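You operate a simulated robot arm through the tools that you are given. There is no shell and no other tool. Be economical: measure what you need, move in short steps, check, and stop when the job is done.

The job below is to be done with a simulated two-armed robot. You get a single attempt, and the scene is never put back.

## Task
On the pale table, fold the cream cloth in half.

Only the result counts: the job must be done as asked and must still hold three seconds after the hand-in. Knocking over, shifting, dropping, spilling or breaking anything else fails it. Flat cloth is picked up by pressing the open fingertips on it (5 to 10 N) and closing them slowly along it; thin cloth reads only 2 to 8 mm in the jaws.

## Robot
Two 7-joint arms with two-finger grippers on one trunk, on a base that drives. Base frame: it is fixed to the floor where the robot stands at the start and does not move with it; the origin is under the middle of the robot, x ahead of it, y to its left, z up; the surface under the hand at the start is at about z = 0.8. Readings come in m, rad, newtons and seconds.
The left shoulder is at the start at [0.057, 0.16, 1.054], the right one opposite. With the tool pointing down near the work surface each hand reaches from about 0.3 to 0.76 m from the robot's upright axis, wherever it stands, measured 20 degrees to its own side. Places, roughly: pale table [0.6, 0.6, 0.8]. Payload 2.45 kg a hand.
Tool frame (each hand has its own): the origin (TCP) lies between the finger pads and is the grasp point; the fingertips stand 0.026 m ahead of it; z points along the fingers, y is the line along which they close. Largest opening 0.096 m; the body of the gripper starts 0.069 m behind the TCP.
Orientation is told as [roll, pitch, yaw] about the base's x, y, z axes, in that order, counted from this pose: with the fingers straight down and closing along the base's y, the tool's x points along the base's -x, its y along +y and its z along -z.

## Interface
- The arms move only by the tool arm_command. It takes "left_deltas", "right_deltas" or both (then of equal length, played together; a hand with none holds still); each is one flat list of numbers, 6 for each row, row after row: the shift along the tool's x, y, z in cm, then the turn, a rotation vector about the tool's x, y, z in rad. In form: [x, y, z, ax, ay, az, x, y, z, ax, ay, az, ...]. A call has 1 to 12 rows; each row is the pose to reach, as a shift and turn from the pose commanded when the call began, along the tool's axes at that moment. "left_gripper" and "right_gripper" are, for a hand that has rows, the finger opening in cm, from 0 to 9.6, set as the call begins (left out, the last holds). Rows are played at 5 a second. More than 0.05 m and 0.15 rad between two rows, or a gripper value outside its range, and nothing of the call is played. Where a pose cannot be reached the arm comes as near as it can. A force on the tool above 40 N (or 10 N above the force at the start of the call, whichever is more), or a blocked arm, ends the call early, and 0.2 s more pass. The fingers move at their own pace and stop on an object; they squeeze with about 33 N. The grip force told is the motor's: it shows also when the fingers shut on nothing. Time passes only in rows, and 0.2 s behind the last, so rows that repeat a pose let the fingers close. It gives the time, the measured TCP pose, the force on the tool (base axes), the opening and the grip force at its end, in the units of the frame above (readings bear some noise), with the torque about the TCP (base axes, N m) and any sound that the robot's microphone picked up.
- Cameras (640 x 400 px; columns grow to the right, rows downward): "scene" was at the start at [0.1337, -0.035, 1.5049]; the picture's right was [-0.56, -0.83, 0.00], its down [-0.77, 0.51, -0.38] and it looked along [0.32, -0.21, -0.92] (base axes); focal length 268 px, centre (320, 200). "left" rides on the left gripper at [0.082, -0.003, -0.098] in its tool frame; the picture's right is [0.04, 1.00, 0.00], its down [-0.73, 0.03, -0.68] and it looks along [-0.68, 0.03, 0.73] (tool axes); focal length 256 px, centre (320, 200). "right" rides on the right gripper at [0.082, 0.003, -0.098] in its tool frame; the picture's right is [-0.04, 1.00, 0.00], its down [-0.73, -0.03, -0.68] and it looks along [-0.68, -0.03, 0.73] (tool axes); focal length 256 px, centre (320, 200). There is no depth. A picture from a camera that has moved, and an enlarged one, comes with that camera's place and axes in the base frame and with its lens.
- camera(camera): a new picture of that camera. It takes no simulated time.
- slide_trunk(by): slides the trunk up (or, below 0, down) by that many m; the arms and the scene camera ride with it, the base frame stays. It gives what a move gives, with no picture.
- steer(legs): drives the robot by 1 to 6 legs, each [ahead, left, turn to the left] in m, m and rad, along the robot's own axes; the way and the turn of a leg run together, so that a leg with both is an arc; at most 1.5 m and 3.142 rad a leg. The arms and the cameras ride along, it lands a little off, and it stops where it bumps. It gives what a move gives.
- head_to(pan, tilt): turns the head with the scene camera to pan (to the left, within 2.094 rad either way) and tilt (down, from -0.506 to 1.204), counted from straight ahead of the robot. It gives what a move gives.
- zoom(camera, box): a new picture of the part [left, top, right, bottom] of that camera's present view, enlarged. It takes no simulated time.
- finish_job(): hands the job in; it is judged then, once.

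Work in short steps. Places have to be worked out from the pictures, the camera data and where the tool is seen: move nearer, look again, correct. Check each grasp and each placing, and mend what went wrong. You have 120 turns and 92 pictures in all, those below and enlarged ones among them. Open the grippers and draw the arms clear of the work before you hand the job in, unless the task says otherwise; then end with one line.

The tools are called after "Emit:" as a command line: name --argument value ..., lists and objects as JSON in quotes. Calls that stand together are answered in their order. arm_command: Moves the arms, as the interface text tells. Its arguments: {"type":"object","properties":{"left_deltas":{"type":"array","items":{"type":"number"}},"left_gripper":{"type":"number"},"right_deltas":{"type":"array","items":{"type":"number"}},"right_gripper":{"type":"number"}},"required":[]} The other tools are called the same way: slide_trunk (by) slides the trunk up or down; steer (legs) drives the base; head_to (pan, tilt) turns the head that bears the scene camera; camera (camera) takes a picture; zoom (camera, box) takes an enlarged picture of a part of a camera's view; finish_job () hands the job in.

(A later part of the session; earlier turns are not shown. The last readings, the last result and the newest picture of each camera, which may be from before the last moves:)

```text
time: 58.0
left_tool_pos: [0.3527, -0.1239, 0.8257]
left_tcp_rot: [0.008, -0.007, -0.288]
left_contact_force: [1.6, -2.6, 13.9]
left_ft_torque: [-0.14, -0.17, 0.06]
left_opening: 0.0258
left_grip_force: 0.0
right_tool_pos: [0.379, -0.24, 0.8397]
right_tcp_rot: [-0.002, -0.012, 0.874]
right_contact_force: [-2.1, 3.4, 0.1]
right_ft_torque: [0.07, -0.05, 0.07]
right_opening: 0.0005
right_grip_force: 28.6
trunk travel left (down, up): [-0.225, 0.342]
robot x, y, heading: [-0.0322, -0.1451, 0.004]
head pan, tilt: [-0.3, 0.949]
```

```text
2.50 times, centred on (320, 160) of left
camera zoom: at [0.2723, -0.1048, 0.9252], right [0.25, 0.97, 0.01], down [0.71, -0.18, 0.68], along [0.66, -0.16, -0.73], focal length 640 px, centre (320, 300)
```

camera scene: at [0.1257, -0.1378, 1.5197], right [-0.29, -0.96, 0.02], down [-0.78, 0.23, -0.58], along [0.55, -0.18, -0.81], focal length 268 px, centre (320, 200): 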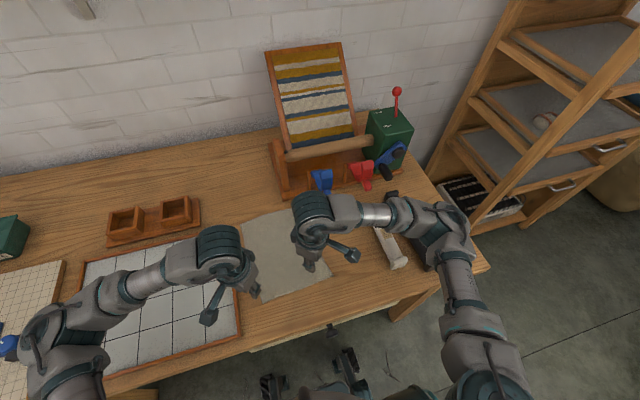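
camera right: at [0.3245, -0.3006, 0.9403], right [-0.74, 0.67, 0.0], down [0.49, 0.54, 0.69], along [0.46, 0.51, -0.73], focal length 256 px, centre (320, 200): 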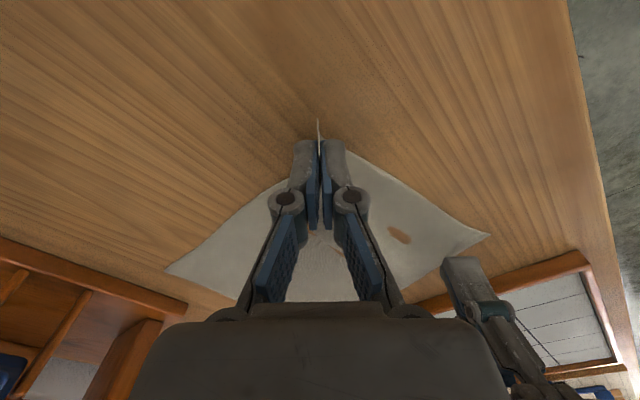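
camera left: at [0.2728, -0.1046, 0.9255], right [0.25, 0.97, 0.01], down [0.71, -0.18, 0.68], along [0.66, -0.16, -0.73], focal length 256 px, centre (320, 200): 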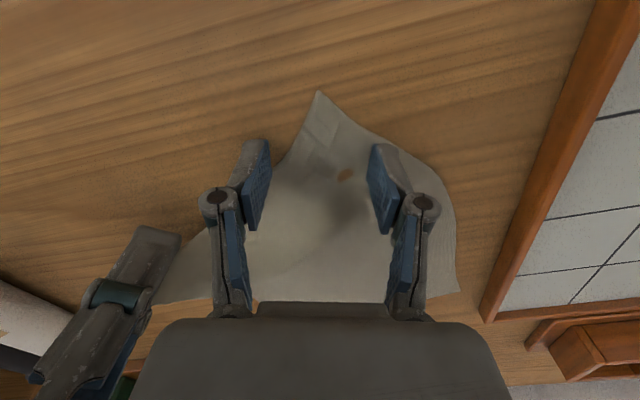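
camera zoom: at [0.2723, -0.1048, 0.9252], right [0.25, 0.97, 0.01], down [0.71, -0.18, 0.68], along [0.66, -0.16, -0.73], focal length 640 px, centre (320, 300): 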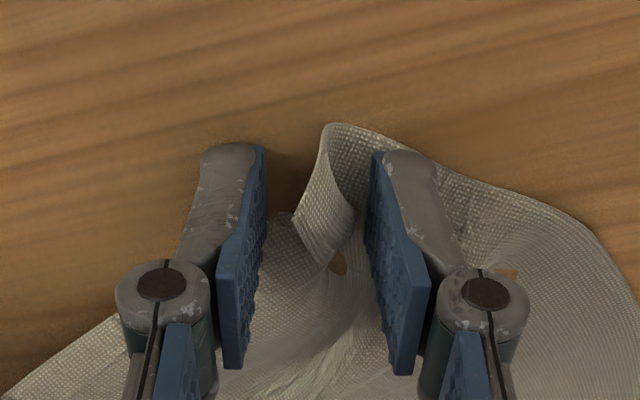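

The corner flap is standing between the pads. Continue closing to the clamp.

Emit:
arm_command --left_deltas '[0, 0, -0.05, 0, 0, 0]' --left_gripper 2

Emit:
arm_command --left_deltas '[0, 0, -0.05, 0, 0, 0]' --left_gripper 1.5

Emit:
arm_command --left_deltas '[0, 0, 0, 0, 0, 0]' --left_gripper 1

Emit:
arm_command --left_deltas '[0, 0, 0.04, 0, 0, 0]' --left_gripper 0.6

Emit:
zoom --camera "left" --box '[200, 80, 440, 240]'

```text
time: 58.4
left_tool_pos: [0.3523, -0.1228, 0.8276]
left_tcp_rot: [0.008, -0.002, -0.287]
left_contact_force: [0.0, -1.7, 12.4]
left_ft_torque: [-0.11, -0.03, 0.03]
left_opening: 0.021
left_grip_force: 0.1
right_tool_pos: [0.3798, -0.2396, 0.8419]
right_tcp_rot: [-0.001, -0.009, 0.873]
right_contact_force: [-0.9, 1.9, 0.5]
right_ft_torque: [0.03, 0.09, 0.06]
right_opening: 0.0015
right_grip_force: 33.2
trunk travel left (down, up): [-0.225, 0.342]
robot x, y, heading: [-0.0272, -0.1483, 0.003]
head pan, tilt: [-0.3, 0.949]
```

```text
time: 58.8
left_tool_pos: [0.3526, -0.1223, 0.8273]
left_tcp_rot: [0.008, -0.003, -0.288]
left_contact_force: [0.5, -1.4, 7.0]
left_ft_torque: [-0.02, -0.06, 0.02]
left_opening: 0.0144
left_grip_force: 0.1
right_tool_pos: [0.3793, -0.2407, 0.8412]
right_tcp_rot: [-0.002, -0.008, 0.874]
right_contact_force: [-0.2, 1.4, -0.9]
right_ft_torque: [-0.04, 0.0, 0.05]
right_opening: 0.0018
right_grip_force: 30.5
trunk travel left (down, up): [-0.225, 0.342]
robot x, y, heading: [-0.0313, -0.1477, -0.004]
head pan, tilt: [-0.3, 0.949]
```

```text
time: 59.2
left_tool_pos: [0.3523, -0.1231, 0.8266]
left_tcp_rot: [0.01, -0.004, -0.289]
left_contact_force: [1.0, -1.6, 2.9]
left_ft_torque: [-0.08, -0.04, -0.01]
left_opening: 0.0106
left_grip_force: 0.2
right_tool_pos: [0.3787, -0.2393, 0.841]
right_tcp_rot: [0.0, -0.007, 0.876]
right_contact_force: [-1.2, 2.4, 0.2]
right_ft_torque: [0.04, 0.09, -0.01]
right_opening: 0.0007
right_grip_force: 29.7
trunk travel left (down, up): [-0.225, 0.342]
robot x, y, heading: [-0.0245, -0.1465, 0.0]
head pan, tilt: [-0.3, 0.949]
```

```text
time: 59.6
left_tool_pos: [0.3532, -0.1241, 0.8263]
left_tcp_rot: [0.005, -0.006, -0.287]
left_contact_force: [0.5, -2.6, 5.5]
left_ft_torque: [-0.07, -0.1, -0.01]
left_opening: 0.0074
left_grip_force: 1.7
right_tool_pos: [0.3788, -0.2397, 0.8419]
right_tcp_rot: [-0.001, -0.011, 0.874]
right_contact_force: [-0.9, 2.8, 0.3]
right_ft_torque: [0.11, 0.03, 0.04]
right_opening: 0.0006
right_grip_force: 31.3
trunk travel left (down, up): [-0.225, 0.342]
robot x, y, heading: [-0.0273, -0.1485, 0.002]
head pan, tilt: [-0.3, 0.949]
```

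```text
2.50 times, centred on (320, 160) of left
camera zoom: at [0.2726, -0.1049, 0.9254], right [0.25, 0.97, 0.01], down [0.71, -0.18, 0.68], along [0.66, -0.16, -0.73], focal length 640 px, centre (320, 300)
```

zoom: 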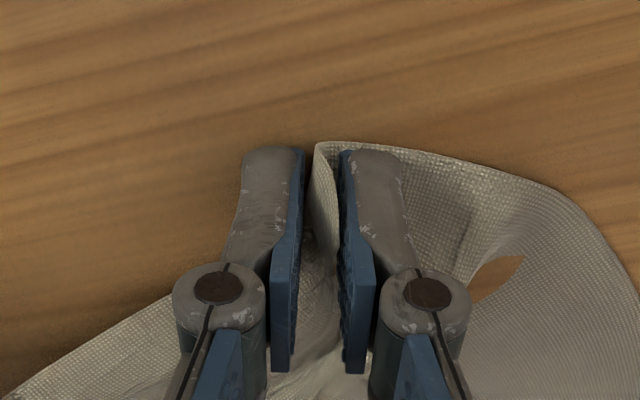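

A tall flap is in the jaws. I clamp fully and lift.

Emit:
arm_command --left_deltas '[0, 0, 0.04, 0, 0, 0, 0, 0, 0.04, 0, 0, 0]' --left_gripper 0.2

Emit:
arm_command --left_deltas '[0, 0, 0, 0, 0, 0, 0, 0, 0, 0, 0, 0]' --left_gripper 0

Emit:
arm_command --left_deltas '[0, 0, -0.4, 0, 0, 0, 0, 0, -0.8, 0, 0, 0, 0, 0, -1.5, 0, 0, 0, 0, 0, -1.5, 0, 0, 0]'

Emit:
camera --camera "left"

```text
time: 60.2
left_tool_pos: [0.3527, -0.1231, 0.8264]
left_tcp_rot: [0.01, -0.004, -0.287]
left_contact_force: [0.6, -4.3, 10.8]
left_ft_torque: [-0.14, -0.09, -0.04]
left_opening: 0.0058
left_grip_force: 2.9
right_tool_pos: [0.3786, -0.2387, 0.8406]
right_tcp_rot: [-0.001, -0.01, 0.875]
right_contact_force: [0.1, 3.8, -2.3]
right_ft_torque: [0.1, 0.03, 0.05]
right_opening: 0.0019
right_grip_force: 30.4
trunk travel left (down, up): [-0.225, 0.342]
robot x, y, heading: [-0.0301, -0.1493, 0.004]
head pan, tilt: [-0.3, 0.949]
```

```text
time: 60.8
left_tool_pos: [0.3536, -0.1227, 0.8264]
left_tcp_rot: [0.012, -0.004, -0.287]
left_contact_force: [1.2, 0.4, 4.6]
left_ft_torque: [0.06, 0.02, -0.01]
left_opening: 0.0028
left_grip_force: 30.2
right_tool_pos: [0.3799, -0.2396, 0.8415]
right_tcp_rot: [-0.003, -0.008, 0.872]
right_contact_force: [-0.7, 0.4, 0.6]
right_ft_torque: [-0.01, 0.07, 0.01]
right_opening: 0.0011
right_grip_force: 32.4
trunk travel left (down, up): [-0.225, 0.342]
robot x, y, heading: [-0.0309, -0.147, -0.0]
head pan, tilt: [-0.3, 0.949]
```

```text
time: 61.8
left_tool_pos: [0.3526, -0.1231, 0.8412]
left_tcp_rot: [0.007, -0.002, -0.288]
left_contact_force: [0.2, -1.4, -0.9]
left_ft_torque: [0.06, 0.0, 0.01]
left_opening: 0.0059
left_grip_force: 40.6
right_tool_pos: [0.3793, -0.2408, 0.8425]
right_tcp_rot: [0.0, -0.008, 0.875]
right_contact_force: [1.0, 0.0, -1.1]
right_ft_torque: [0.03, 0.04, -0.03]
right_opening: 0.0006
right_grip_force: 29.0
trunk travel left (down, up): [-0.225, 0.342]
robot x, y, heading: [-0.0287, -0.1474, 0.006]
head pan, tilt: [-0.3, 0.949]
```

```text
48 pictures are left
camera left: at [0.2729, -0.105, 0.9398], right [0.25, 0.97, 0.01], down [0.71, -0.18, 0.68], along [0.66, -0.16, -0.73], focal length 256 px, centre (320, 200)
```

left: 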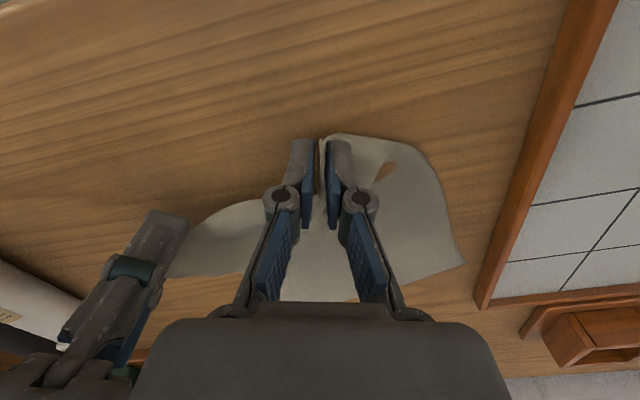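

Left now holds firmly (5.9 mm). I check the right grip.

Emit:
camera --camera "right"

```text
47 pictures are left
camera right: at [0.3245, -0.3011, 0.9402], right [-0.74, 0.67, 0.0], down [0.49, 0.54, 0.69], along [0.46, 0.51, -0.73], focal length 256 px, centre (320, 200)
```

right: 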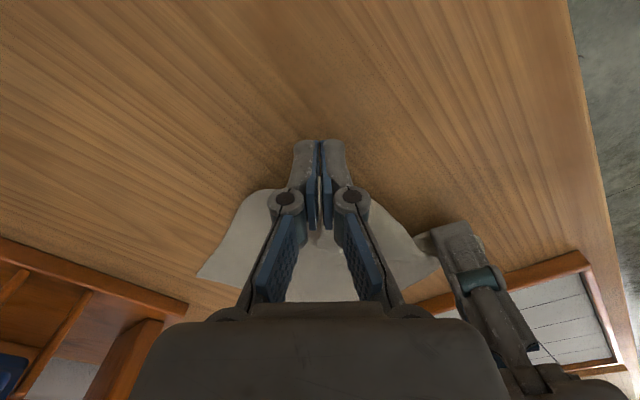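

Both hold. The cloth got pulled and turned, so I lift it clear to hang from both hands (z≈1.04) while spreading and moving forward a little; then I can lay it down folded.

Emit:
arm_command --left_deltas '[0, 0, -2, 0, 0, 0, 0, 0, -4, 0, 0, 0, -1, 0.7, -6, 0, 0, 0, -2, 1.4, -8, 0, 0, 0, -3, 2.1, -10, 0, 0, 0, -4, 2.8, -12, 0, 0, 0, -5, 3.5, -14, 0, 0, 0, -6, 4.2, -16, 0, 0, 0, -7, 4.9, -18, 0, 0, 0, -8.3, 5.9, -20, 0, 0, 0, -8.3, 5.9, -20, 0, 0, 0]' --right_deltas '[0, 0, -2, 0, 0, 0, 0, 0, -4, 0, 0, 0, -0.6, -0.7, -6, 0, 0, 0, -1.2, -1.4, -8, 0, 0, 0, -1.8, -2.1, -10, 0, 0, 0, -2.4, -2.8, -12, 0, 0, 0, -3, -3.5, -14, 0, 0, 0, -3.5, -4.2, -16, 0, 0, 0, -4, -4.8, -18, 0, 0, 0, -4.5, -5.4, -20, 0, 0, 0, -4.5, -5.4, -20, 0, 0, 0]'

Emit:
camera --camera "scene"

Emit:
camera --camera "left"

Emit:
camera --camera "right"

```text
time: 64.2
left_tool_pos: [0.4483, -0.0921, 1.0409]
left_tcp_rot: [0.008, -0.003, -0.288]
left_contact_force: [0.5, -0.3, -0.4]
left_ft_torque: [0.0, -0.01, -0.03]
left_opening: 0.0053
left_grip_force: 31.5
right_tool_pos: [0.4491, -0.2421, 1.0428]
right_tcp_rot: [-0.002, -0.009, 0.875]
right_contact_force: [0.0, -0.5, -0.4]
right_ft_torque: [0.03, 0.04, 0.0]
right_opening: 0.0012
right_grip_force: 32.3
trunk travel left (down, up): [-0.225, 0.342]
robot x, y, heading: [-0.026, -0.1454, 0.002]
head pan, tilt: [-0.3, 0.949]
```

```text
46 pictures are left
camera scene: at [0.1268, -0.1686, 1.5194], right [-0.29, -0.96, 0.0], down [-0.78, 0.24, -0.58], along [0.55, -0.17, -0.82], focal length 268 px, centre (320, 200)
```

scene: 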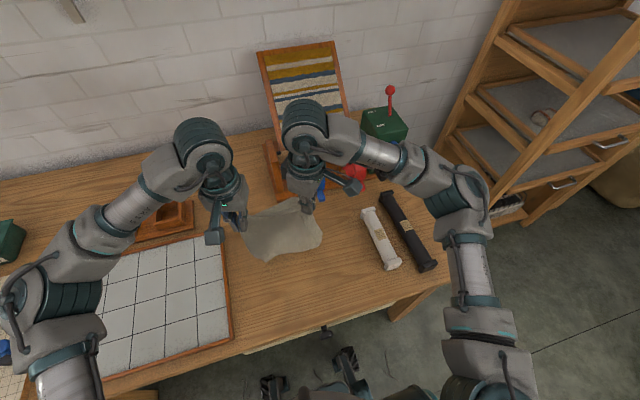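

```text
45 pictures are left
camera left: at [0.3683, -0.0726, 1.1408], right [0.25, 0.97, 0.01], down [0.71, -0.18, 0.68], along [0.66, -0.16, -0.73], focal length 256 px, centre (320, 200)
```

left: 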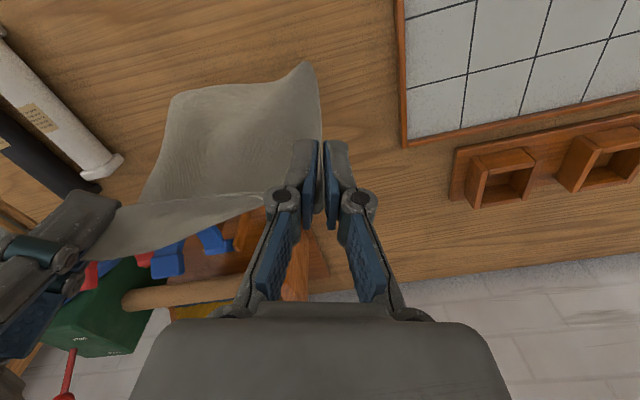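

```text
44 pictures are left
camera right: at [0.394, -0.303, 1.141], right [-0.74, 0.67, 0.0], down [0.49, 0.54, 0.69], along [0.46, 0.51, -0.73], focal length 256 px, centre (320, 200)
```

right: 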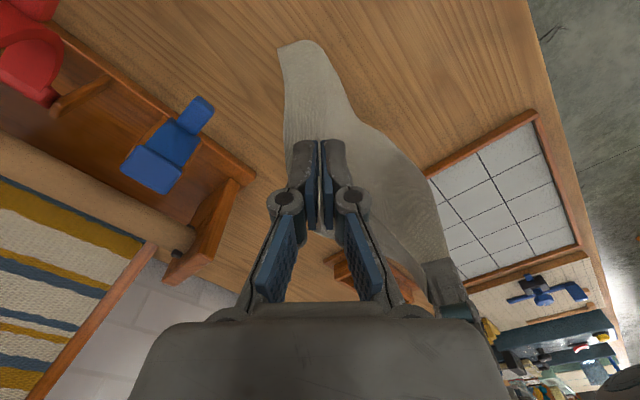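

The cloth hangs nicely from both hands with its bottom edge AB just touching the table at x≈0.45, y -0.115…-0.28. I lay its lower half down by moving forward 11 cm while lowering 11 cm.

Emit:
arm_command --left_deltas '[-1.1, 0.3, 1.1, 0, 0, 0, -2.1, 0.6, 2.2, 0, 0, 0, -3.2, 0.9, 3.3, 0, 0, 0, -4.2, 1.2, 4.4, 0, 0, 0, -5.3, 1.5, 5.5, 0, 0, 0, -6.3, 1.9, 6.6, 0, 0, 0, -7.4, 2.2, 7.7, 0, 0, 0, -8.4, 2.5, 8.8, 0, 0, 0, -9.5, 2.8, 9.9, 0, 0, 0, -10.5, 3.1, 11, 0, 0, 0, -10.5, 3.1, 11, 0, 0, 0]' --right_deltas '[-0.7, -0.8, 1.1, 0, 0, 0, -1.4, -1.7, 2.2, 0, 0, 0, -2.1, -2.5, 3.3, 0, 0, 0, -2.8, -3.4, 4.4, 0, 0, 0, -3.5, -4.2, 5.5, 0, 0, 0, -4.2, -5.0, 6.6, 0, 0, 0, -4.9, -5.9, 7.7, 0, 0, 0, -5.6, -6.7, 8.8, 0, 0, 0, -6.3, -7.6, 9.9, 0, 0, 0, -7.0, -8.4, 11, 0, 0, 0, -7.0, -8.4, 11, 0, 0, 0]'

Emit:
camera --camera "scene"

Emit:
camera --camera "left"

Emit:
camera --camera "right"

```text
time: 66.6
left_tool_pos: [0.5582, -0.0897, 0.9328]
left_tcp_rot: [0.01, -0.003, -0.289]
left_contact_force: [-0.3, 0.2, -0.1]
left_ft_torque: [0.04, -0.01, 0.0]
left_opening: 0.005
left_grip_force: 32.2
right_tool_pos: [0.5424, -0.2415, 0.9481]
right_tcp_rot: [-0.002, -0.009, 0.875]
right_contact_force: [1.0, 0.0, -1.2]
right_ft_torque: [0.0, -0.03, -0.03]
right_opening: 0.0017
right_grip_force: 31.1
right hand out of reach, approached as far as the arm can: row 9, 10, 11
trunk travel left (down, up): [-0.225, 0.342]
robot x, y, heading: [-0.0354, -0.1472, 0.002]
head pan, tilt: [-0.3, 0.949]
```

```text
43 pictures are left
camera scene: at [0.1272, -0.1685, 1.5194], right [-0.29, -0.96, 0.0], down [-0.78, 0.24, -0.58], along [0.55, -0.17, -0.82], focal length 268 px, centre (320, 200)
```

scene: 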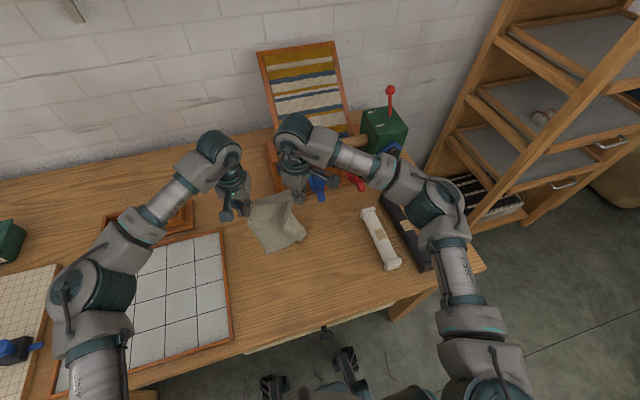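

```text
42 pictures are left
camera left: at [0.4785, -0.0716, 1.0315], right [0.24, 0.97, 0.01], down [0.71, -0.18, 0.68], along [0.66, -0.16, -0.73], focal length 256 px, centre (320, 200)
```

left: 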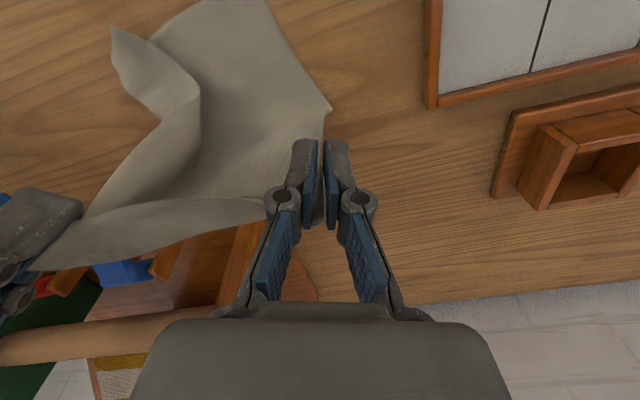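

```text
41 pictures are left
camera right: at [0.4876, -0.3021, 1.0482], right [-0.74, 0.67, 0.0], down [0.49, 0.54, 0.69], along [0.46, 0.51, -0.73], focal length 256 px, centre (320, 200)
```

right: 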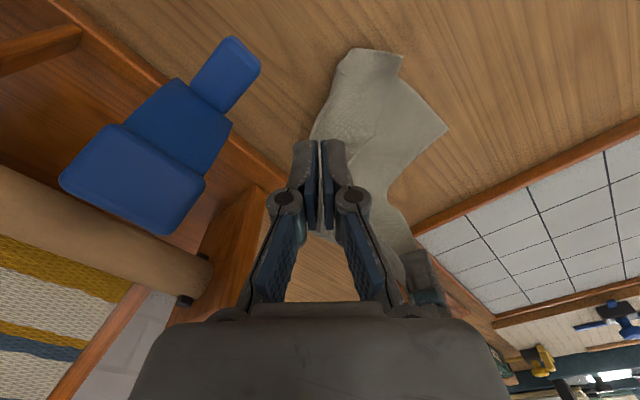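

The right hand ran out of reach at this yaw and the right part of the cloth folded on itself. I lift it clear again above x≈0.50, to lay it in the other direction (hands moving back toward me).

Emit:
arm_command --left_deltas '[0.7, -0.2, -1.8, 0, 0, 0, 1.4, -0.4, -3.6, 0, 0, 0, 2.1, -0.6, -5.4, 0, 0, 0, 2.8, -0.8, -7.2, 0, 0, 0, 3.5, -1, -9, 0, 0, 0, 4.2, -1.2, -10.8, 0, 0, 0, 4.9, -1.4, -12.6, 0, 0, 0, 5.6, -1.6, -14.2, 0, 0, 0, 5.6, -1.6, -14.2, 0, 0, 0, 5.6, -1.6, -14.2, 0, 0, 0]' --right_deltas '[0.3, 0.4, -1.6, 0, 0, 0, 0.6, 0.8, -3.2, 0, 0, 0, 0.9, 1.2, -4.8, 0, 0, 0, 1.3, 1.6, -6.4, 0, 0, 0, 1.7, 2, -8, 0, 0, 0, 2, 2.4, -9.6, 0, 0, 0, 2.4, 2.8, -11.2, 0, 0, 0, 2.7, 3.2, -12.7, 0, 0, 0, 2.7, 3.2, -12.7, 0, 0, 0, 2.7, 3.2, -12.7, 0, 0, 0]'

Emit:
camera --camera "scene"

Emit:
camera --camera "left"

Emit:
camera --camera "right"

```text
time: 68.8
left_tool_pos: [0.4992, -0.09, 1.0766]
left_tcp_rot: [0.007, -0.003, -0.287]
left_contact_force: [-2.3, 0.5, 1.8]
left_ft_torque: [-0.02, 0.13, 0.02]
left_opening: 0.0033
left_grip_force: 30.3
right_tool_pos: [0.4985, -0.2404, 1.0767]
right_tcp_rot: [-0.003, -0.01, 0.873]
right_contact_force: [0.3, 0.4, 0.6]
right_ft_torque: [0.02, 0.02, -0.03]
right_opening: 0.0005
right_grip_force: 29.9
trunk travel left (down, up): [-0.225, 0.342]
robot x, y, heading: [-0.0287, -0.147, 0.005]
head pan, tilt: [-0.3, 0.949]
```

```text
40 pictures are left
camera scene: at [0.1267, -0.1684, 1.5194], right [-0.29, -0.96, 0.0], down [-0.78, 0.24, -0.58], along [0.55, -0.17, -0.82], focal length 268 px, centre (320, 200)
```

scene: 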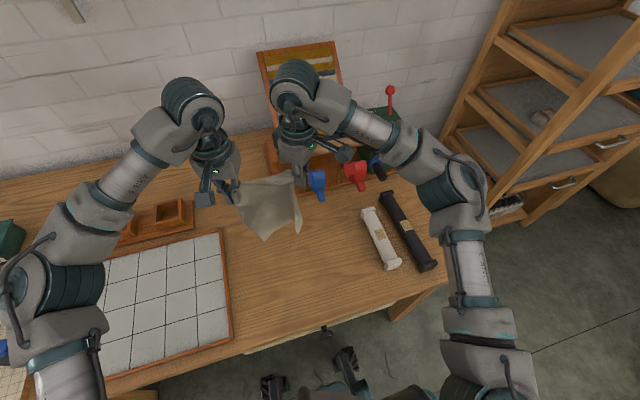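

```text
39 pictures are left
camera left: at [0.4186, -0.0722, 1.1736], right [0.24, 0.97, 0.01], down [0.71, -0.18, 0.68], along [0.66, -0.16, -0.73], focal length 256 px, centre (320, 200)
```

left: 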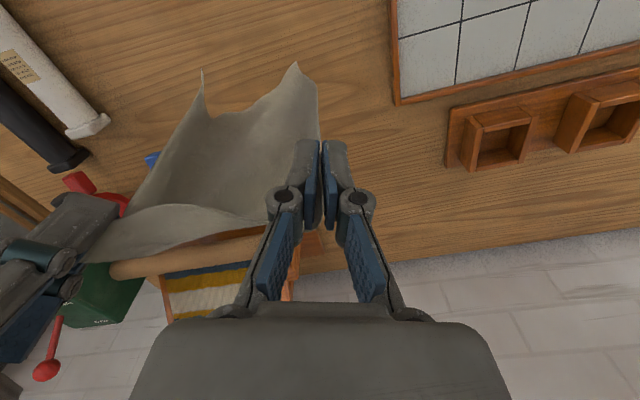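

```text
38 pictures are left
camera right: at [0.4443, -0.3026, 1.1755], right [-0.74, 0.67, 0.0], down [0.49, 0.54, 0.69], along [0.46, 0.51, -0.73], focal length 256 px, centre (320, 200)
```

right: 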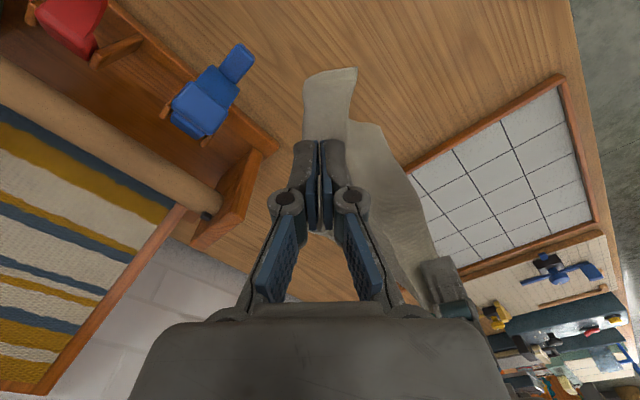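

The cloth hangs free, bottom corners slightly toward me. I lower and pull the hands back 14 cm so the bottom edge trails on the table ahead.

Emit:
arm_command --left_deltas '[0.96, -0.28, 3, 0, 0, 0, 2.4, -0.7, 5, 0, 0, 0, 3.84, -1.1, 6.5, 0, 0, 0, 5.27, -1.6, 8, 0, 0, 0, 6.7, -2, 9.5, 0, 0, 0, 8.15, -2.4, 11, 0, 0, 0, 9.6, -2.8, 12.5, 0, 0, 0, 11, -3.3, 14, 0, 0, 0, 12.5, -3.7, 15, 0, 0, 0, 13.4, -4, 15.7, 0, 0, 0, 13.4, -4, 15.7, 0, 0, 0]' --right_deltas '[0.64, 0.77, 3, 0, 0, 0, 1.6, 1.9, 5, 0, 0, 0, 2.56, 3.1, 6.5, 0, 0, 0, 3.5, 4.2, 8, 0, 0, 0, 4.5, 5.4, 9.5, 0, 0, 0, 5.4, 6.5, 11, 0, 0, 0, 6.4, 7.7, 12.5, 0, 0, 0, 7.4, 8.8, 14, 0, 0, 0, 8.3, 10, 15, 0, 0, 0, 9, 10.7, 15.7, 0, 0, 0, 9, 10.7, 15.7, 0, 0, 0]'

Emit:
camera --camera "scene"

Emit:
camera --camera "left"

Emit:
camera --camera "right"

```text
time: 71.2
left_tool_pos: [0.3598, -0.0903, 0.9169]
left_tcp_rot: [0.008, -0.005, -0.288]
left_contact_force: [0.6, 0.7, -0.3]
left_ft_torque: [0.04, -0.01, 0.01]
left_opening: 0.0039
left_grip_force: 30.0
right_tool_pos: [0.3612, -0.2408, 0.9184]
right_tcp_rot: [-0.001, -0.011, 0.875]
right_contact_force: [0.5, -1.2, 1.4]
right_ft_torque: [-0.01, 0.0, -0.04]
right_opening: 0.0008
right_grip_force: 29.8
trunk travel left (down, up): [-0.225, 0.342]
robot x, y, heading: [-0.0291, -0.1495, -0.007]
head pan, tilt: [-0.3, 0.949]
```

```text
37 pictures are left
camera scene: at [0.1258, -0.1686, 1.5196], right [-0.29, -0.96, 0.0], down [-0.78, 0.24, -0.58], along [0.55, -0.17, -0.82], focal length 268 px, centre (320, 200)
```

scene: 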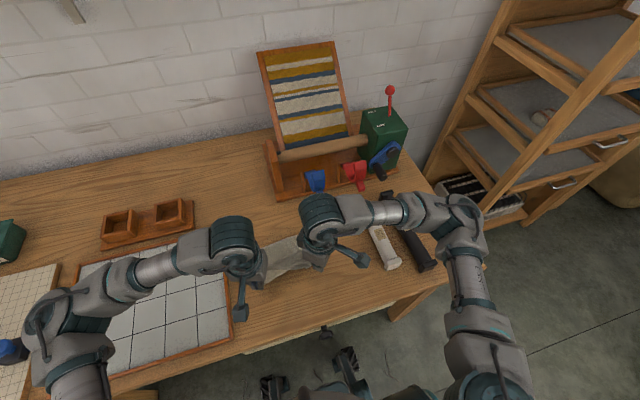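

```text
36 pictures are left
camera left: at [0.2801, -0.0715, 1.0152], right [0.25, 0.97, 0.01], down [0.71, -0.18, 0.68], along [0.66, -0.16, -0.73], focal length 256 px, centre (320, 200)
```

left: 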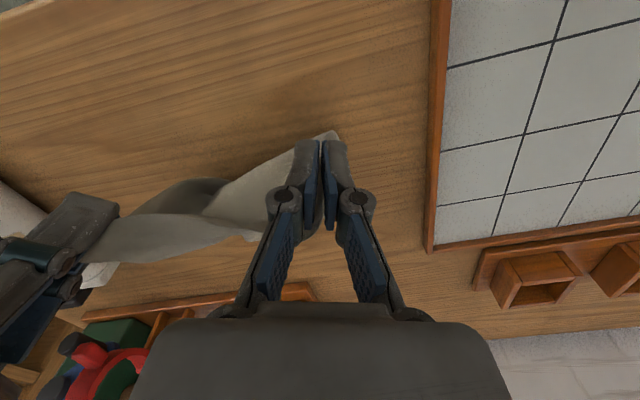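

```text
35 pictures are left
camera right: at [0.3056, -0.302, 1.0174], right [-0.74, 0.67, 0.0], down [0.49, 0.54, 0.69], along [0.46, 0.51, -0.73], focal length 256 px, centre (320, 200)
```

right: 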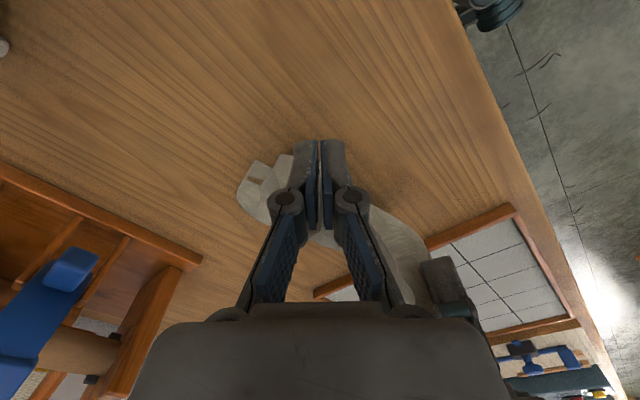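

The bottom folded under while dragging. I lift it free again and turn the hands so the pads lie nearer the cloth plane (left yaw -1.1, right 1.3) and spread slightly, to let it hang flat.

Emit:
arm_command --left_deltas '[-0.5, 0.3, -1.7, 0, 0, 0.08, -1.1, 0.6, -3.4, 0, 0, 0.16, -1.6, 0.9, -5, 0, 0, 0.24, -2.2, 1.1, -6.7, 0, 0, 0.32, -2.7, 1.4, -8.4, 0, 0, 0.4, -3.2, 1.7, -10.1, 0, 0, 0.48, -3.8, 2, -11.8, 0, 0, 0.56, -4.3, 2.3, -13.4, 0, 0, 0.64, -4.9, 2.6, -15.1, 0, 0, 0.72, -5.4, 2.85, -16.8, 0, 0, 0.8, -5.4, 2.85, -16.8, 0, 0, 0.8]' --right_deltas '[-0.3, -0.5, -1.7, 0, 0, -0.04, -0.6, -1.1, -3.4, 0, 0, -0.08, -0.9, -1.6, -5, 0, 0, -0.13, -1.2, -2.1, -6.7, 0, 0, -0.17, -1.5, -2.7, -8.4, 0, 0, -0.21, -1.7, -3.2, -10.1, 0, 0, -0.25, -2, -3.8, -11.8, 0, 0, -0.29, -2.3, -4.3, -13.4, 0, 0, -0.34, -2.6, -4.8, -15.1, 0, 0, -0.38, -2.9, -5.4, -16.8, 0, 0, -0.42, -2.9, -5.4, -16.8, 0, 0, -0.42]'

Emit:
camera --camera "scene"

Emit:
camera --camera "left"

Emit:
camera --camera "right"

```text
time: 73.6
left_tool_pos: [0.4191, -0.079, 1.0845]
left_tcp_rot: [0.005, 0.002, -1.088]
left_contact_force: [-0.2, -0.6, 4.3]
left_ft_torque: [-0.02, 0.06, 0.02]
left_opening: 0.0031
left_grip_force: 31.1
right_tool_pos: [0.3966, -0.2425, 1.08]
right_tcp_rot: [-0.005, -0.009, 1.295]
right_contact_force: [0.8, -0.9, -0.4]
right_ft_torque: [0.0, 0.0, 0.0]
right_opening: 0.0017
right_grip_force: 31.6
right hand out of reach, approached as far as the arm can: row 9, 10, 11
trunk travel left (down, up): [-0.225, 0.342]
robot x, y, heading: [-0.0302, -0.1464, 0.002]
head pan, tilt: [-0.3, 0.949]
```

```text
34 pictures are left
camera scene: at [0.1268, -0.1685, 1.5193], right [-0.29, -0.96, 0.0], down [-0.78, 0.24, -0.58], along [0.55, -0.17, -0.82], focal length 268 px, centre (320, 200)
```

scene: 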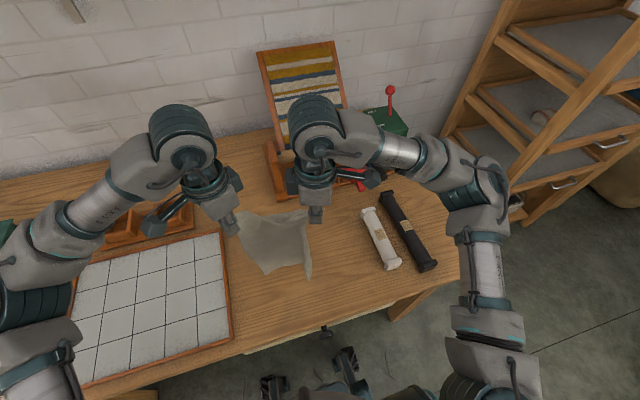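

```text
33 pictures are left
camera left: at [0.378, -0.01, 1.1841], right [0.87, 0.5, 0.01], down [0.36, -0.64, 0.68], along [0.34, -0.58, -0.74], focal length 256 px, centre (320, 200)
```

left: 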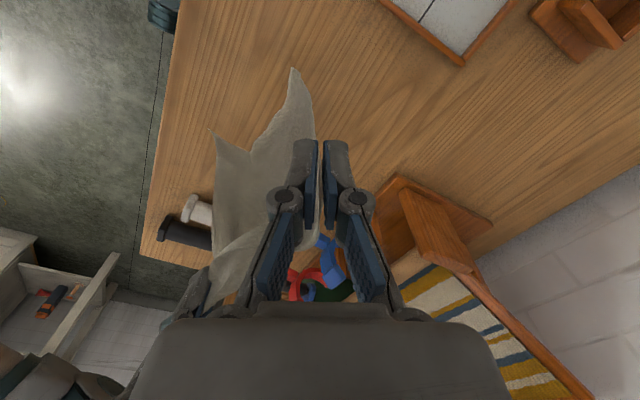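

```text
32 pictures are left
camera right: at [0.3724, -0.3216, 1.1792], right [-0.95, 0.31, 0.0], down [0.23, 0.69, 0.68], along [0.22, 0.65, -0.73], focal length 256 px, centre (320, 200)
```

right: 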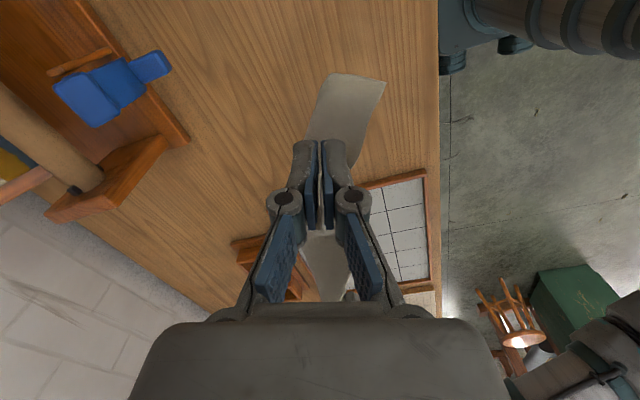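

Now it hangs much flatter, bottom corners near x≈0.36–0.40, leaning toward me. I lower until it touches and then move forward-down to x≈0.50, unwinding the right yaw for reach, laying the lower half.

Emit:
arm_command --left_deltas '[0, 0, 2, 0, 0, 0, 0, 0, 3.5, 0, 0, 0, -0.5, 0.8, 4.7, 0, 0, 0, -0.9, 1.5, 5.8, 0, 0, 0, -1.4, 2.3, 7, 0, 0, 0, -1.8, 3.0, 8.2, 0, 0, 0, -2.3, 3.8, 9.3, 0, 0, 0, -2.8, 4.6, 10.5, 0, 0, 0, -3.2, 5.3, 11.7, 0, 0, 0, -3.7, 6.1, 12.8, 0, 0, 0, -4.15, 6.9, 14, 0, 0, 0, -4.15, 6.9, 14, 0, 0, 0]' --right_deltas '[0, 0, 2, 0, 0, 0, 0, 0, 3.5, 0, 0, 0, -0.3, -1.1, 4.6, 0, 0, 0.05, -0.6, -2.2, 5.7, 0, 0, 0.1, -0.9, -3.3, 6.8, 0, 0, 0.15, -1.1, -4.4, 7.9, 0, 0, 0.2, -1.4, -5.6, 9.1, 0, 0, 0.25, -1.7, -6.7, 10.2, 0, 0, 0.3, -2, -7.8, 11.3, 0, 0, 0.35, -2.3, -8.9, 12.4, 0, 0, 0.4, -2.6, -10, 13.5, 0, 0, 0.45, -2.6, -10, 13.5, 0, 0, 0.45]'

Emit:
camera --camera "scene"

Emit:
camera --camera "left"

```text
time: 76.2
left_tool_pos: [0.4857, -0.0839, 0.9616]
left_tcp_rot: [0.007, 0.003, -1.086]
left_contact_force: [-1.0, -0.6, -1.7]
left_ft_torque: [0.0, 0.0, 0.02]
left_opening: 0.0042
left_grip_force: 30.7
left hand out of reach, approached as far as the arm can: row 10, 11, 12
right_tool_pos: [0.502, -0.2451, 0.946]
right_tcp_rot: [-0.002, -0.009, 0.845]
right_contact_force: [0.1, -0.1, -0.4]
right_ft_torque: [0.0, 0.01, 0.01]
right_opening: 0.0019
right_grip_force: 33.2
trunk travel left (down, up): [-0.225, 0.342]
robot x, y, heading: [-0.0288, -0.1478, -0.001]
head pan, tilt: [-0.3, 0.949]
```

```text
31 pictures are left
camera scene: at [0.1265, -0.1687, 1.5195], right [-0.29, -0.96, 0.0], down [-0.78, 0.24, -0.58], along [0.55, -0.17, -0.82], focal length 268 px, centre (320, 200)
```

scene: 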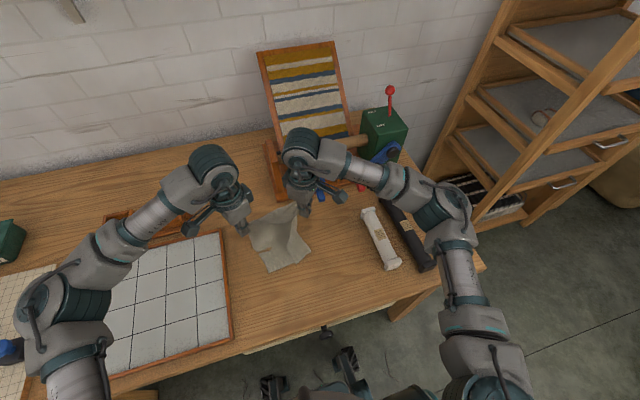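

```text
30 pictures are left
camera left: at [0.4436, -0.0135, 1.0603], right [0.86, 0.5, 0.01], down [0.36, -0.64, 0.68], along [0.35, -0.58, -0.74], focal length 256 px, centre (320, 200)
```

left: 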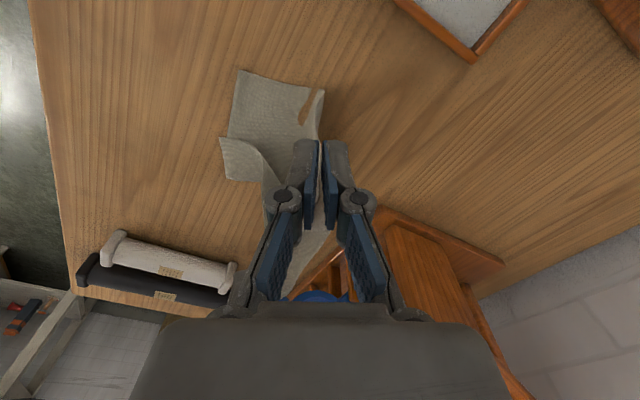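

Zooming into the scene to judge how the lower half lies.

Emit:
zoom --camera "scene" --box '[220, 180, 350, 290]'

```text
3.64 times, centred on (285, 235) of scene
camera zoom: at [0.1265, -0.1687, 1.5195], right [-0.29, -0.96, 0.0], down [-0.78, 0.24, -0.58], along [0.55, -0.17, -0.82], focal length 973 px, centre (447, 73)
```

zoom: 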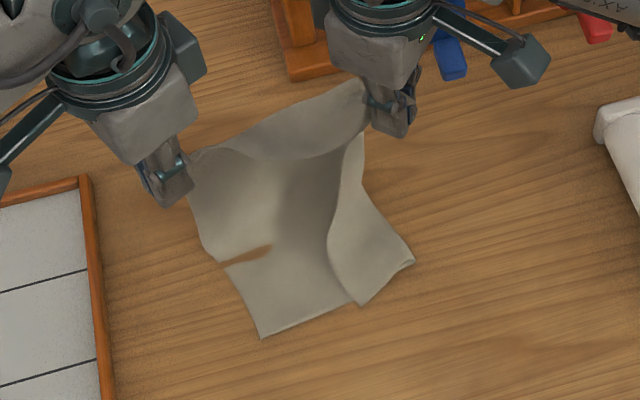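

The left part lies flat, but a ~5 cm strip on the right is folded over, because the right hand's yaw had to unwind to .85. I lift it free again, then turn the base left so the right hand can keep a yaw near 1.4.

Emit:
arm_command --left_deltas '[0.3, -0.6, -1.2, 0, 0, 0, 0.6, -1.2, -2.5, 0, 0, 0, 0.9, -1.8, -3.7, 0, 0, 0, 1.2, -2.3, -4.9, 0, 0, 0, 1.5, -2.9, -6.2, 0, 0, 0, 1.8, -3.5, -7.4, 0, 0, 0, 2.1, -4.1, -8.6, 0, 0, 0, 2.4, -4.7, -9.8, 0, 0, 0, 2.8, -5.3, -11.1, 0, 0, 0, 3.1, -5.9, -12.3, 0, 0, 0.0]' --right_deltas '[0.5, 0.6, -1.4, 0, 0, 0, 1.1, 1.2, -2.8, 0, 0, 0, 1.6, 1.8, -4.2, 0, 0, 0, 2.2, 2.5, -5.6, 0, 0, 0, 2.7, 3.1, -7, 0, 0, 0, 3.3, 3.7, -8.3, 0, 0, 0, 3.8, 4.3, -9.7, 0, 0, 0, 4.4, 4.9, -11.1, 0, 0, 0, 4.9, 5.5, -12.5, 0, 0, 0, 5.5, 6.1, -13.9, 0, 0, 0]'

Emit:
steer --legs '[[0, 0, 0.2], [0, 0, 0.2]]'

```text
time: 78.4
left_tool_pos: [0.4182, -0.0839, 1.0847]
left_tcp_rot: [0.008, 0.002, -1.087]
left_contact_force: [-0.1, -0.6, -0.3]
left_ft_torque: [-0.03, 0.01, -0.02]
left_opening: 0.003
left_grip_force: 29.4
right_tool_pos: [0.417, -0.2474, 1.0856]
right_tcp_rot: [-0.002, -0.011, 0.843]
right_contact_force: [-0.1, -0.3, -1.6]
right_ft_torque: [0.02, -0.02, 0.0]
right_opening: 0.0003
right_grip_force: 29.2
trunk travel left (down, up): [-0.225, 0.342]
robot x, y, heading: [-0.032, -0.1465, 0.003]
head pan, tilt: [-0.3, 0.949]
```

```text
time: 80.3
left_tool_pos: [0.3634, 0.0762, 1.085]
left_tcp_rot: [0.013, 0.011, -0.688]
left_contact_force: [0.0, -0.3, -0.9]
left_ft_torque: [0.06, 0.02, 0.0]
left_opening: 0.0
left_grip_force: 28.3
right_tool_pos: [0.426, -0.0759, 1.0831]
right_tcp_rot: [0.004, -0.015, 1.242]
right_contact_force: [1.1, 0.4, 0.6]
right_ft_torque: [0.03, 0.1, 0.0]
right_opening: 0.0006
right_grip_force: 30.2
trunk travel left (down, up): [-0.225, 0.342]
robot x, y, heading: [-0.0286, -0.1488, 0.402]
head pan, tilt: [-0.3, 0.949]
```

The left opening reads 0.0 – it may have slipped. I look.

Emit:
camera --camera "scene"

Emit:
camera --camera "left"

```text
28 pictures are left
camera scene: at [0.1273, -0.1176, 1.5193], right [0.1, -0.99, -0.01], down [-0.81, -0.08, -0.58], along [0.57, 0.06, -0.82], focal length 268 px, centre (320, 200)
```

scene: 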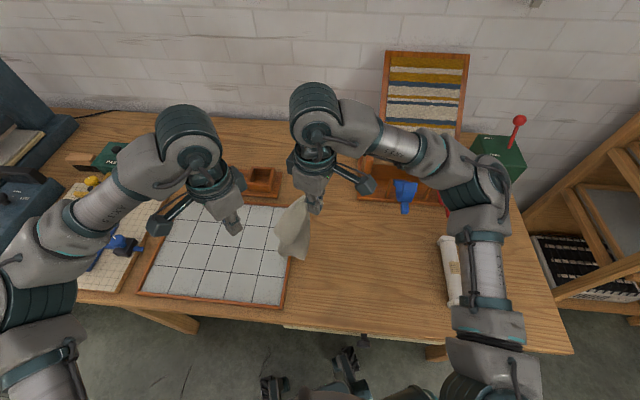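

```text
27 pictures are left
camera left: at [0.2978, 0.1224, 1.1839], right [0.6, 0.8, 0.01], down [0.59, -0.45, 0.67], along [0.54, -0.4, -0.74], focal length 256 px, centre (320, 200)
```

left: 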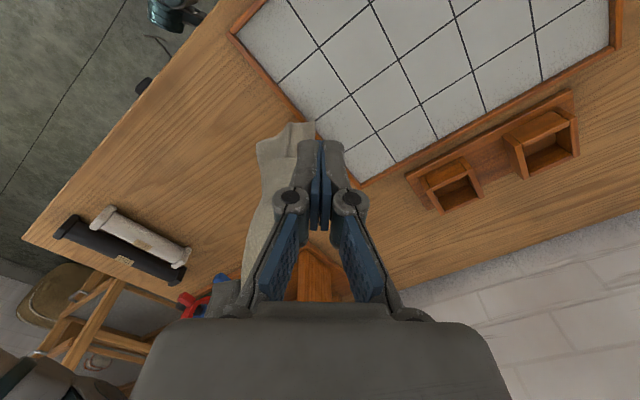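

The left lost its corner; the right still holds C with the cloth hanging. I'll lay it flat again by its diagonal: first raise and carry it to above (0.57,-0.01), turning the right hand back to yaw .87.

Emit:
arm_command --right_deltas '[0, 0, -2.5, 0, 0, 0, 0, 0, -5, 0, 0, 0.05, -1.5, -1.6, -5, 0, 0, 0.1, -3.1, -3.3, -5, 0, 0, 0.15, -4.6, -4.9, -5, 0, 0, 0.2, -6.2, -6.6, -5, 0, 0, 0.25, -7.8, -8.2, -5, 0, 0, 0.3, -9.3, -9.9, -5, 0, 0, 0.35, -10.9, -11.5, -5, 0, 0, 0.37, -10.9, -11.5, -5, 0, 0, 0.37, -10.9, -11.5, -5, 0, 0, 0.37, -10.9, -11.5, -5, 0, 0, 0.37]'

Emit:
camera --camera "scene"

```text
time: 82.9
left_tool_pos: [0.3576, 0.0769, 1.0871]
left_tcp_rot: [0.015, 0.003, -0.688]
left_contact_force: [0.3, 0.5, -0.2]
left_ft_torque: [0.03, -0.02, -0.02]
left_opening: 0.0
left_grip_force: 28.9
right_tool_pos: [0.566, -0.0061, 1.1373]
right_tcp_rot: [0.003, -0.014, 0.873]
right_contact_force: [-0.2, 1.1, -0.9]
right_ft_torque: [-0.06, -0.07, -0.01]
right_opening: 0.0012
right_grip_force: 28.9
trunk travel left (down, up): [-0.225, 0.342]
robot x, y, heading: [-0.0278, -0.1504, 0.405]
head pan, tilt: [-0.3, 0.949]
```

```text
26 pictures are left
camera scene: at [0.1255, -0.1115, 1.5194], right [0.1, -0.99, 0.0], down [-0.81, -0.08, -0.58], along [0.57, 0.06, -0.82], focal length 268 px, centre (320, 200)
```

scene: 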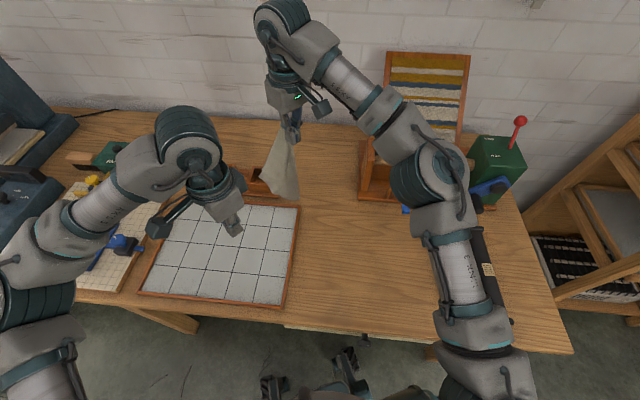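

It hangs as a spread triangle. I shift it right off the board, lower until the tip brushes the table, and drag it toward C's old place while descending.

Emit:
arm_command --right_deltas '[1.9, -1.6, 0, 0, 0, 0, 3.8, -3.2, 0.5, 0, 0, 0, 4.5, -3.2, 3, 0, 0, 0, 7, -3.2, 3.5, 0, 0, 0, 9.5, -3.2, 4.5, 0, 0, 0, 12, -3.2, 6.5, 0, 0, 0, 14.5, -3.2, 9, 0, 0, 0, 17, -3.2, 12, 0, 0, 0, 19.5, -3.2, 15, 0, 0, 0, 22, -3.2, 18.5, 0, 0, 0, 24.5, -3.2, 22, 0, 0, 0, 26.5, -3.2, 25.5, 0, 0, 0]'

Emit:
camera --camera "scene"

```text
time: 85.5
left_tool_pos: [0.3565, 0.0787, 1.0863]
left_tcp_rot: [0.013, 0.003, -0.689]
left_contact_force: [0.0, -0.6, 0.6]
left_ft_torque: [0.0, 0.01, 0.03]
left_opening: 0.0
left_grip_force: 28.6
right_tool_pos: [0.4204, -0.2272, 0.8773]
right_tcp_rot: [0.002, -0.013, 0.873]
right_contact_force: [-0.6, 0.2, -0.9]
right_ft_torque: [0.04, 0.02, 0.01]
right_opening: 0.0014
right_grip_force: 31.7
trunk travel left (down, up): [-0.225, 0.342]
robot x, y, heading: [-0.0311, -0.1484, 0.402]
head pan, tilt: [-0.3, 0.949]
```

```text
25 pictures are left
camera scene: at [0.1233, -0.1114, 1.5196], right [0.1, -0.99, 0.0], down [-0.81, -0.08, -0.58], along [0.58, 0.06, -0.82], focal length 268 px, centre (320, 200)
```

scene: 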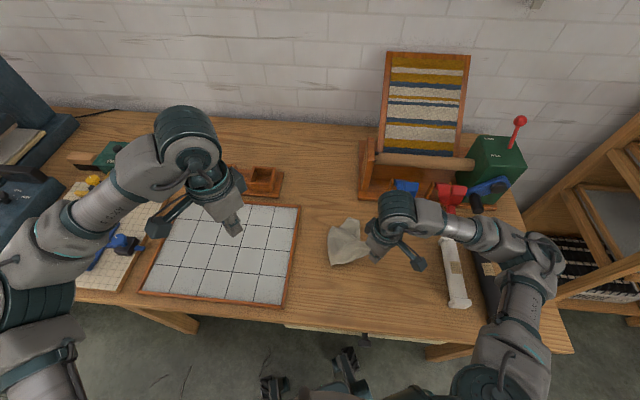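

I zoom in to see the shape of the trailing cloth.

Emit:
zoom --camera "scene" --box '[290, 190, 420, 290]'

```text
4.00 times, centred on (355, 240) of scene
camera zoom: at [0.1233, -0.1114, 1.5196], right [0.1, -0.99, 0.0], down [-0.81, -0.08, -0.58], along [0.58, 0.06, -0.82], focal length 1070 px, centre (180, 40)
```

zoom: 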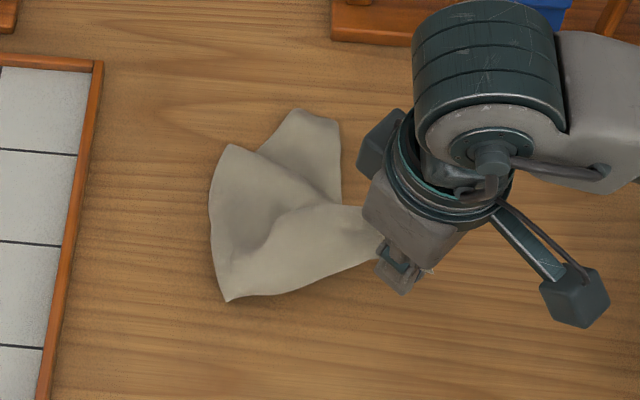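

The cloth trails fairly spread: corner D is exposed near (0.413,-0.112). I lower the right hand with C to the table, and bring the open left hand over D to re-grasp it.

Emit:
arm_command --right_deltas '[1, 0, 1, 0, 0, 0, 2, 0, 2.5, 0, 0, 0, 2.5, 0, 4, 0, 0, 0, 2.5, 0, 4, 0, 0, 0, 2.5, 0, 4, 0, 0, 0, 2.5, 0, 4, 0, 0, 0, 2.5, 0, 4, 0, 0, 0, 2.5, 0, 4, 0, 0, 0, 2.5, 0, 4, 0, 0, 0]' --left_deltas '[-2.3, -1.3, 2, 0, 0, 0, -4.5, -2.6, 4, 0, 0, 0, -6.8, -3.9, 7, 0, 0, 0, -9, -5.1, 9.5, 0, 0, 0, -11.3, -6.4, 12, 0, 0, 0, -13.6, -7.7, 14.5, 0, 0, 0, -15.9, -9, 17, 0, 0, 0, -18.1, -10.3, 19, 0, 0, 0, -20.4, -11.5, 21, 0, 0, 0]' --left_gripper 5.5

Emit:
camera --camera "left"

```text
time: 87.5
left_tool_pos: [0.4438, -0.1377, 0.8725]
left_tcp_rot: [0.013, 0.004, -0.687]
left_contact_force: [0.3, 0.0, 0.1]
left_ft_torque: [0.02, -0.04, -0.03]
left_opening: 0.0551
left_grip_force: 0.0
right_tool_pos: [0.405, -0.2463, 0.8379]
right_tcp_rot: [0.004, -0.013, 0.872]
right_contact_force: [0.5, 0.7, -0.8]
right_ft_torque: [0.02, 0.01, -0.02]
right_opening: 0.0008
right_grip_force: 29.1
trunk travel left (down, up): [-0.225, 0.342]
robot x, y, heading: [-0.0248, -0.145, 0.397]
head pan, tilt: [-0.3, 0.949]
```

```text
23 pictures are left
camera left: at [0.378, -0.0902, 0.9716], right [0.6, 0.8, 0.01], down [0.58, -0.45, 0.68], along [0.55, -0.4, -0.74], focal length 256 px, centre (320, 200)
```

left: 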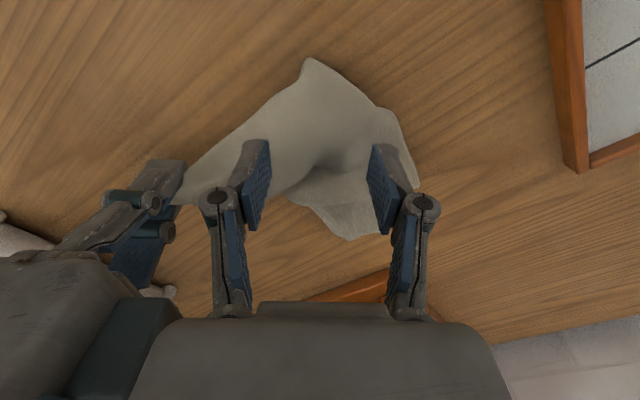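

D is at (0.409,-0.121), 3.8 cm ahead of the pads; I shift 0.9 cm sideways and lower to near contact.

Emit:
arm_command --left_deltas '[0, -0.5, 1.5, 0, 0, 0, 0, -0.9, 3, 0, 0, 0, 0, -0.9, 4.2, 0, 0, 0, 0, -0.9, 4.7, 0, 0, 0, 0, -0.9, 4.7, 0, 0, 0]'

Emit:
arm_command --left_deltas '[0, 0, 0.15, 0, 0, 0, 0, 0, 0.15, 0, 0, 0]'

```text
time: 88.7
left_tool_pos: [0.4375, -0.1426, 0.8259]
left_tcp_rot: [0.013, 0.002, -0.687]
left_contact_force: [0.4, 0.8, 1.3]
left_ft_torque: [-0.03, -0.01, 0.01]
left_opening: 0.0551
left_grip_force: 0.4
right_tool_pos: [0.4052, -0.2445, 0.8386]
right_tcp_rot: [0.002, -0.014, 0.873]
right_contact_force: [0.9, 0.6, 1.1]
right_ft_torque: [-0.02, 0.01, 0.02]
right_opening: 0.0009
right_grip_force: 29.9
trunk travel left (down, up): [-0.225, 0.342]
robot x, y, heading: [-0.0232, -0.1528, 0.401]
head pan, tilt: [-0.3, 0.949]
```

```text
time: 89.3
left_tool_pos: [0.4371, -0.1433, 0.8253]
left_tcp_rot: [0.014, 0.003, -0.687]
left_contact_force: [-0.9, 0.3, 4.2]
left_ft_torque: [-0.07, 0.01, 0.0]
left_opening: 0.0558
left_grip_force: 0.6
right_tool_pos: [0.4048, -0.2455, 0.8392]
right_tcp_rot: [0.001, -0.016, 0.872]
right_contact_force: [0.1, 0.6, 1.0]
right_ft_torque: [0.01, 0.0, 0.0]
right_opening: 0.0015
right_grip_force: 32.3
trunk travel left (down, up): [-0.225, 0.342]
robot x, y, heading: [-0.0289, -0.1494, 0.399]
head pan, tilt: [-0.3, 0.949]
```

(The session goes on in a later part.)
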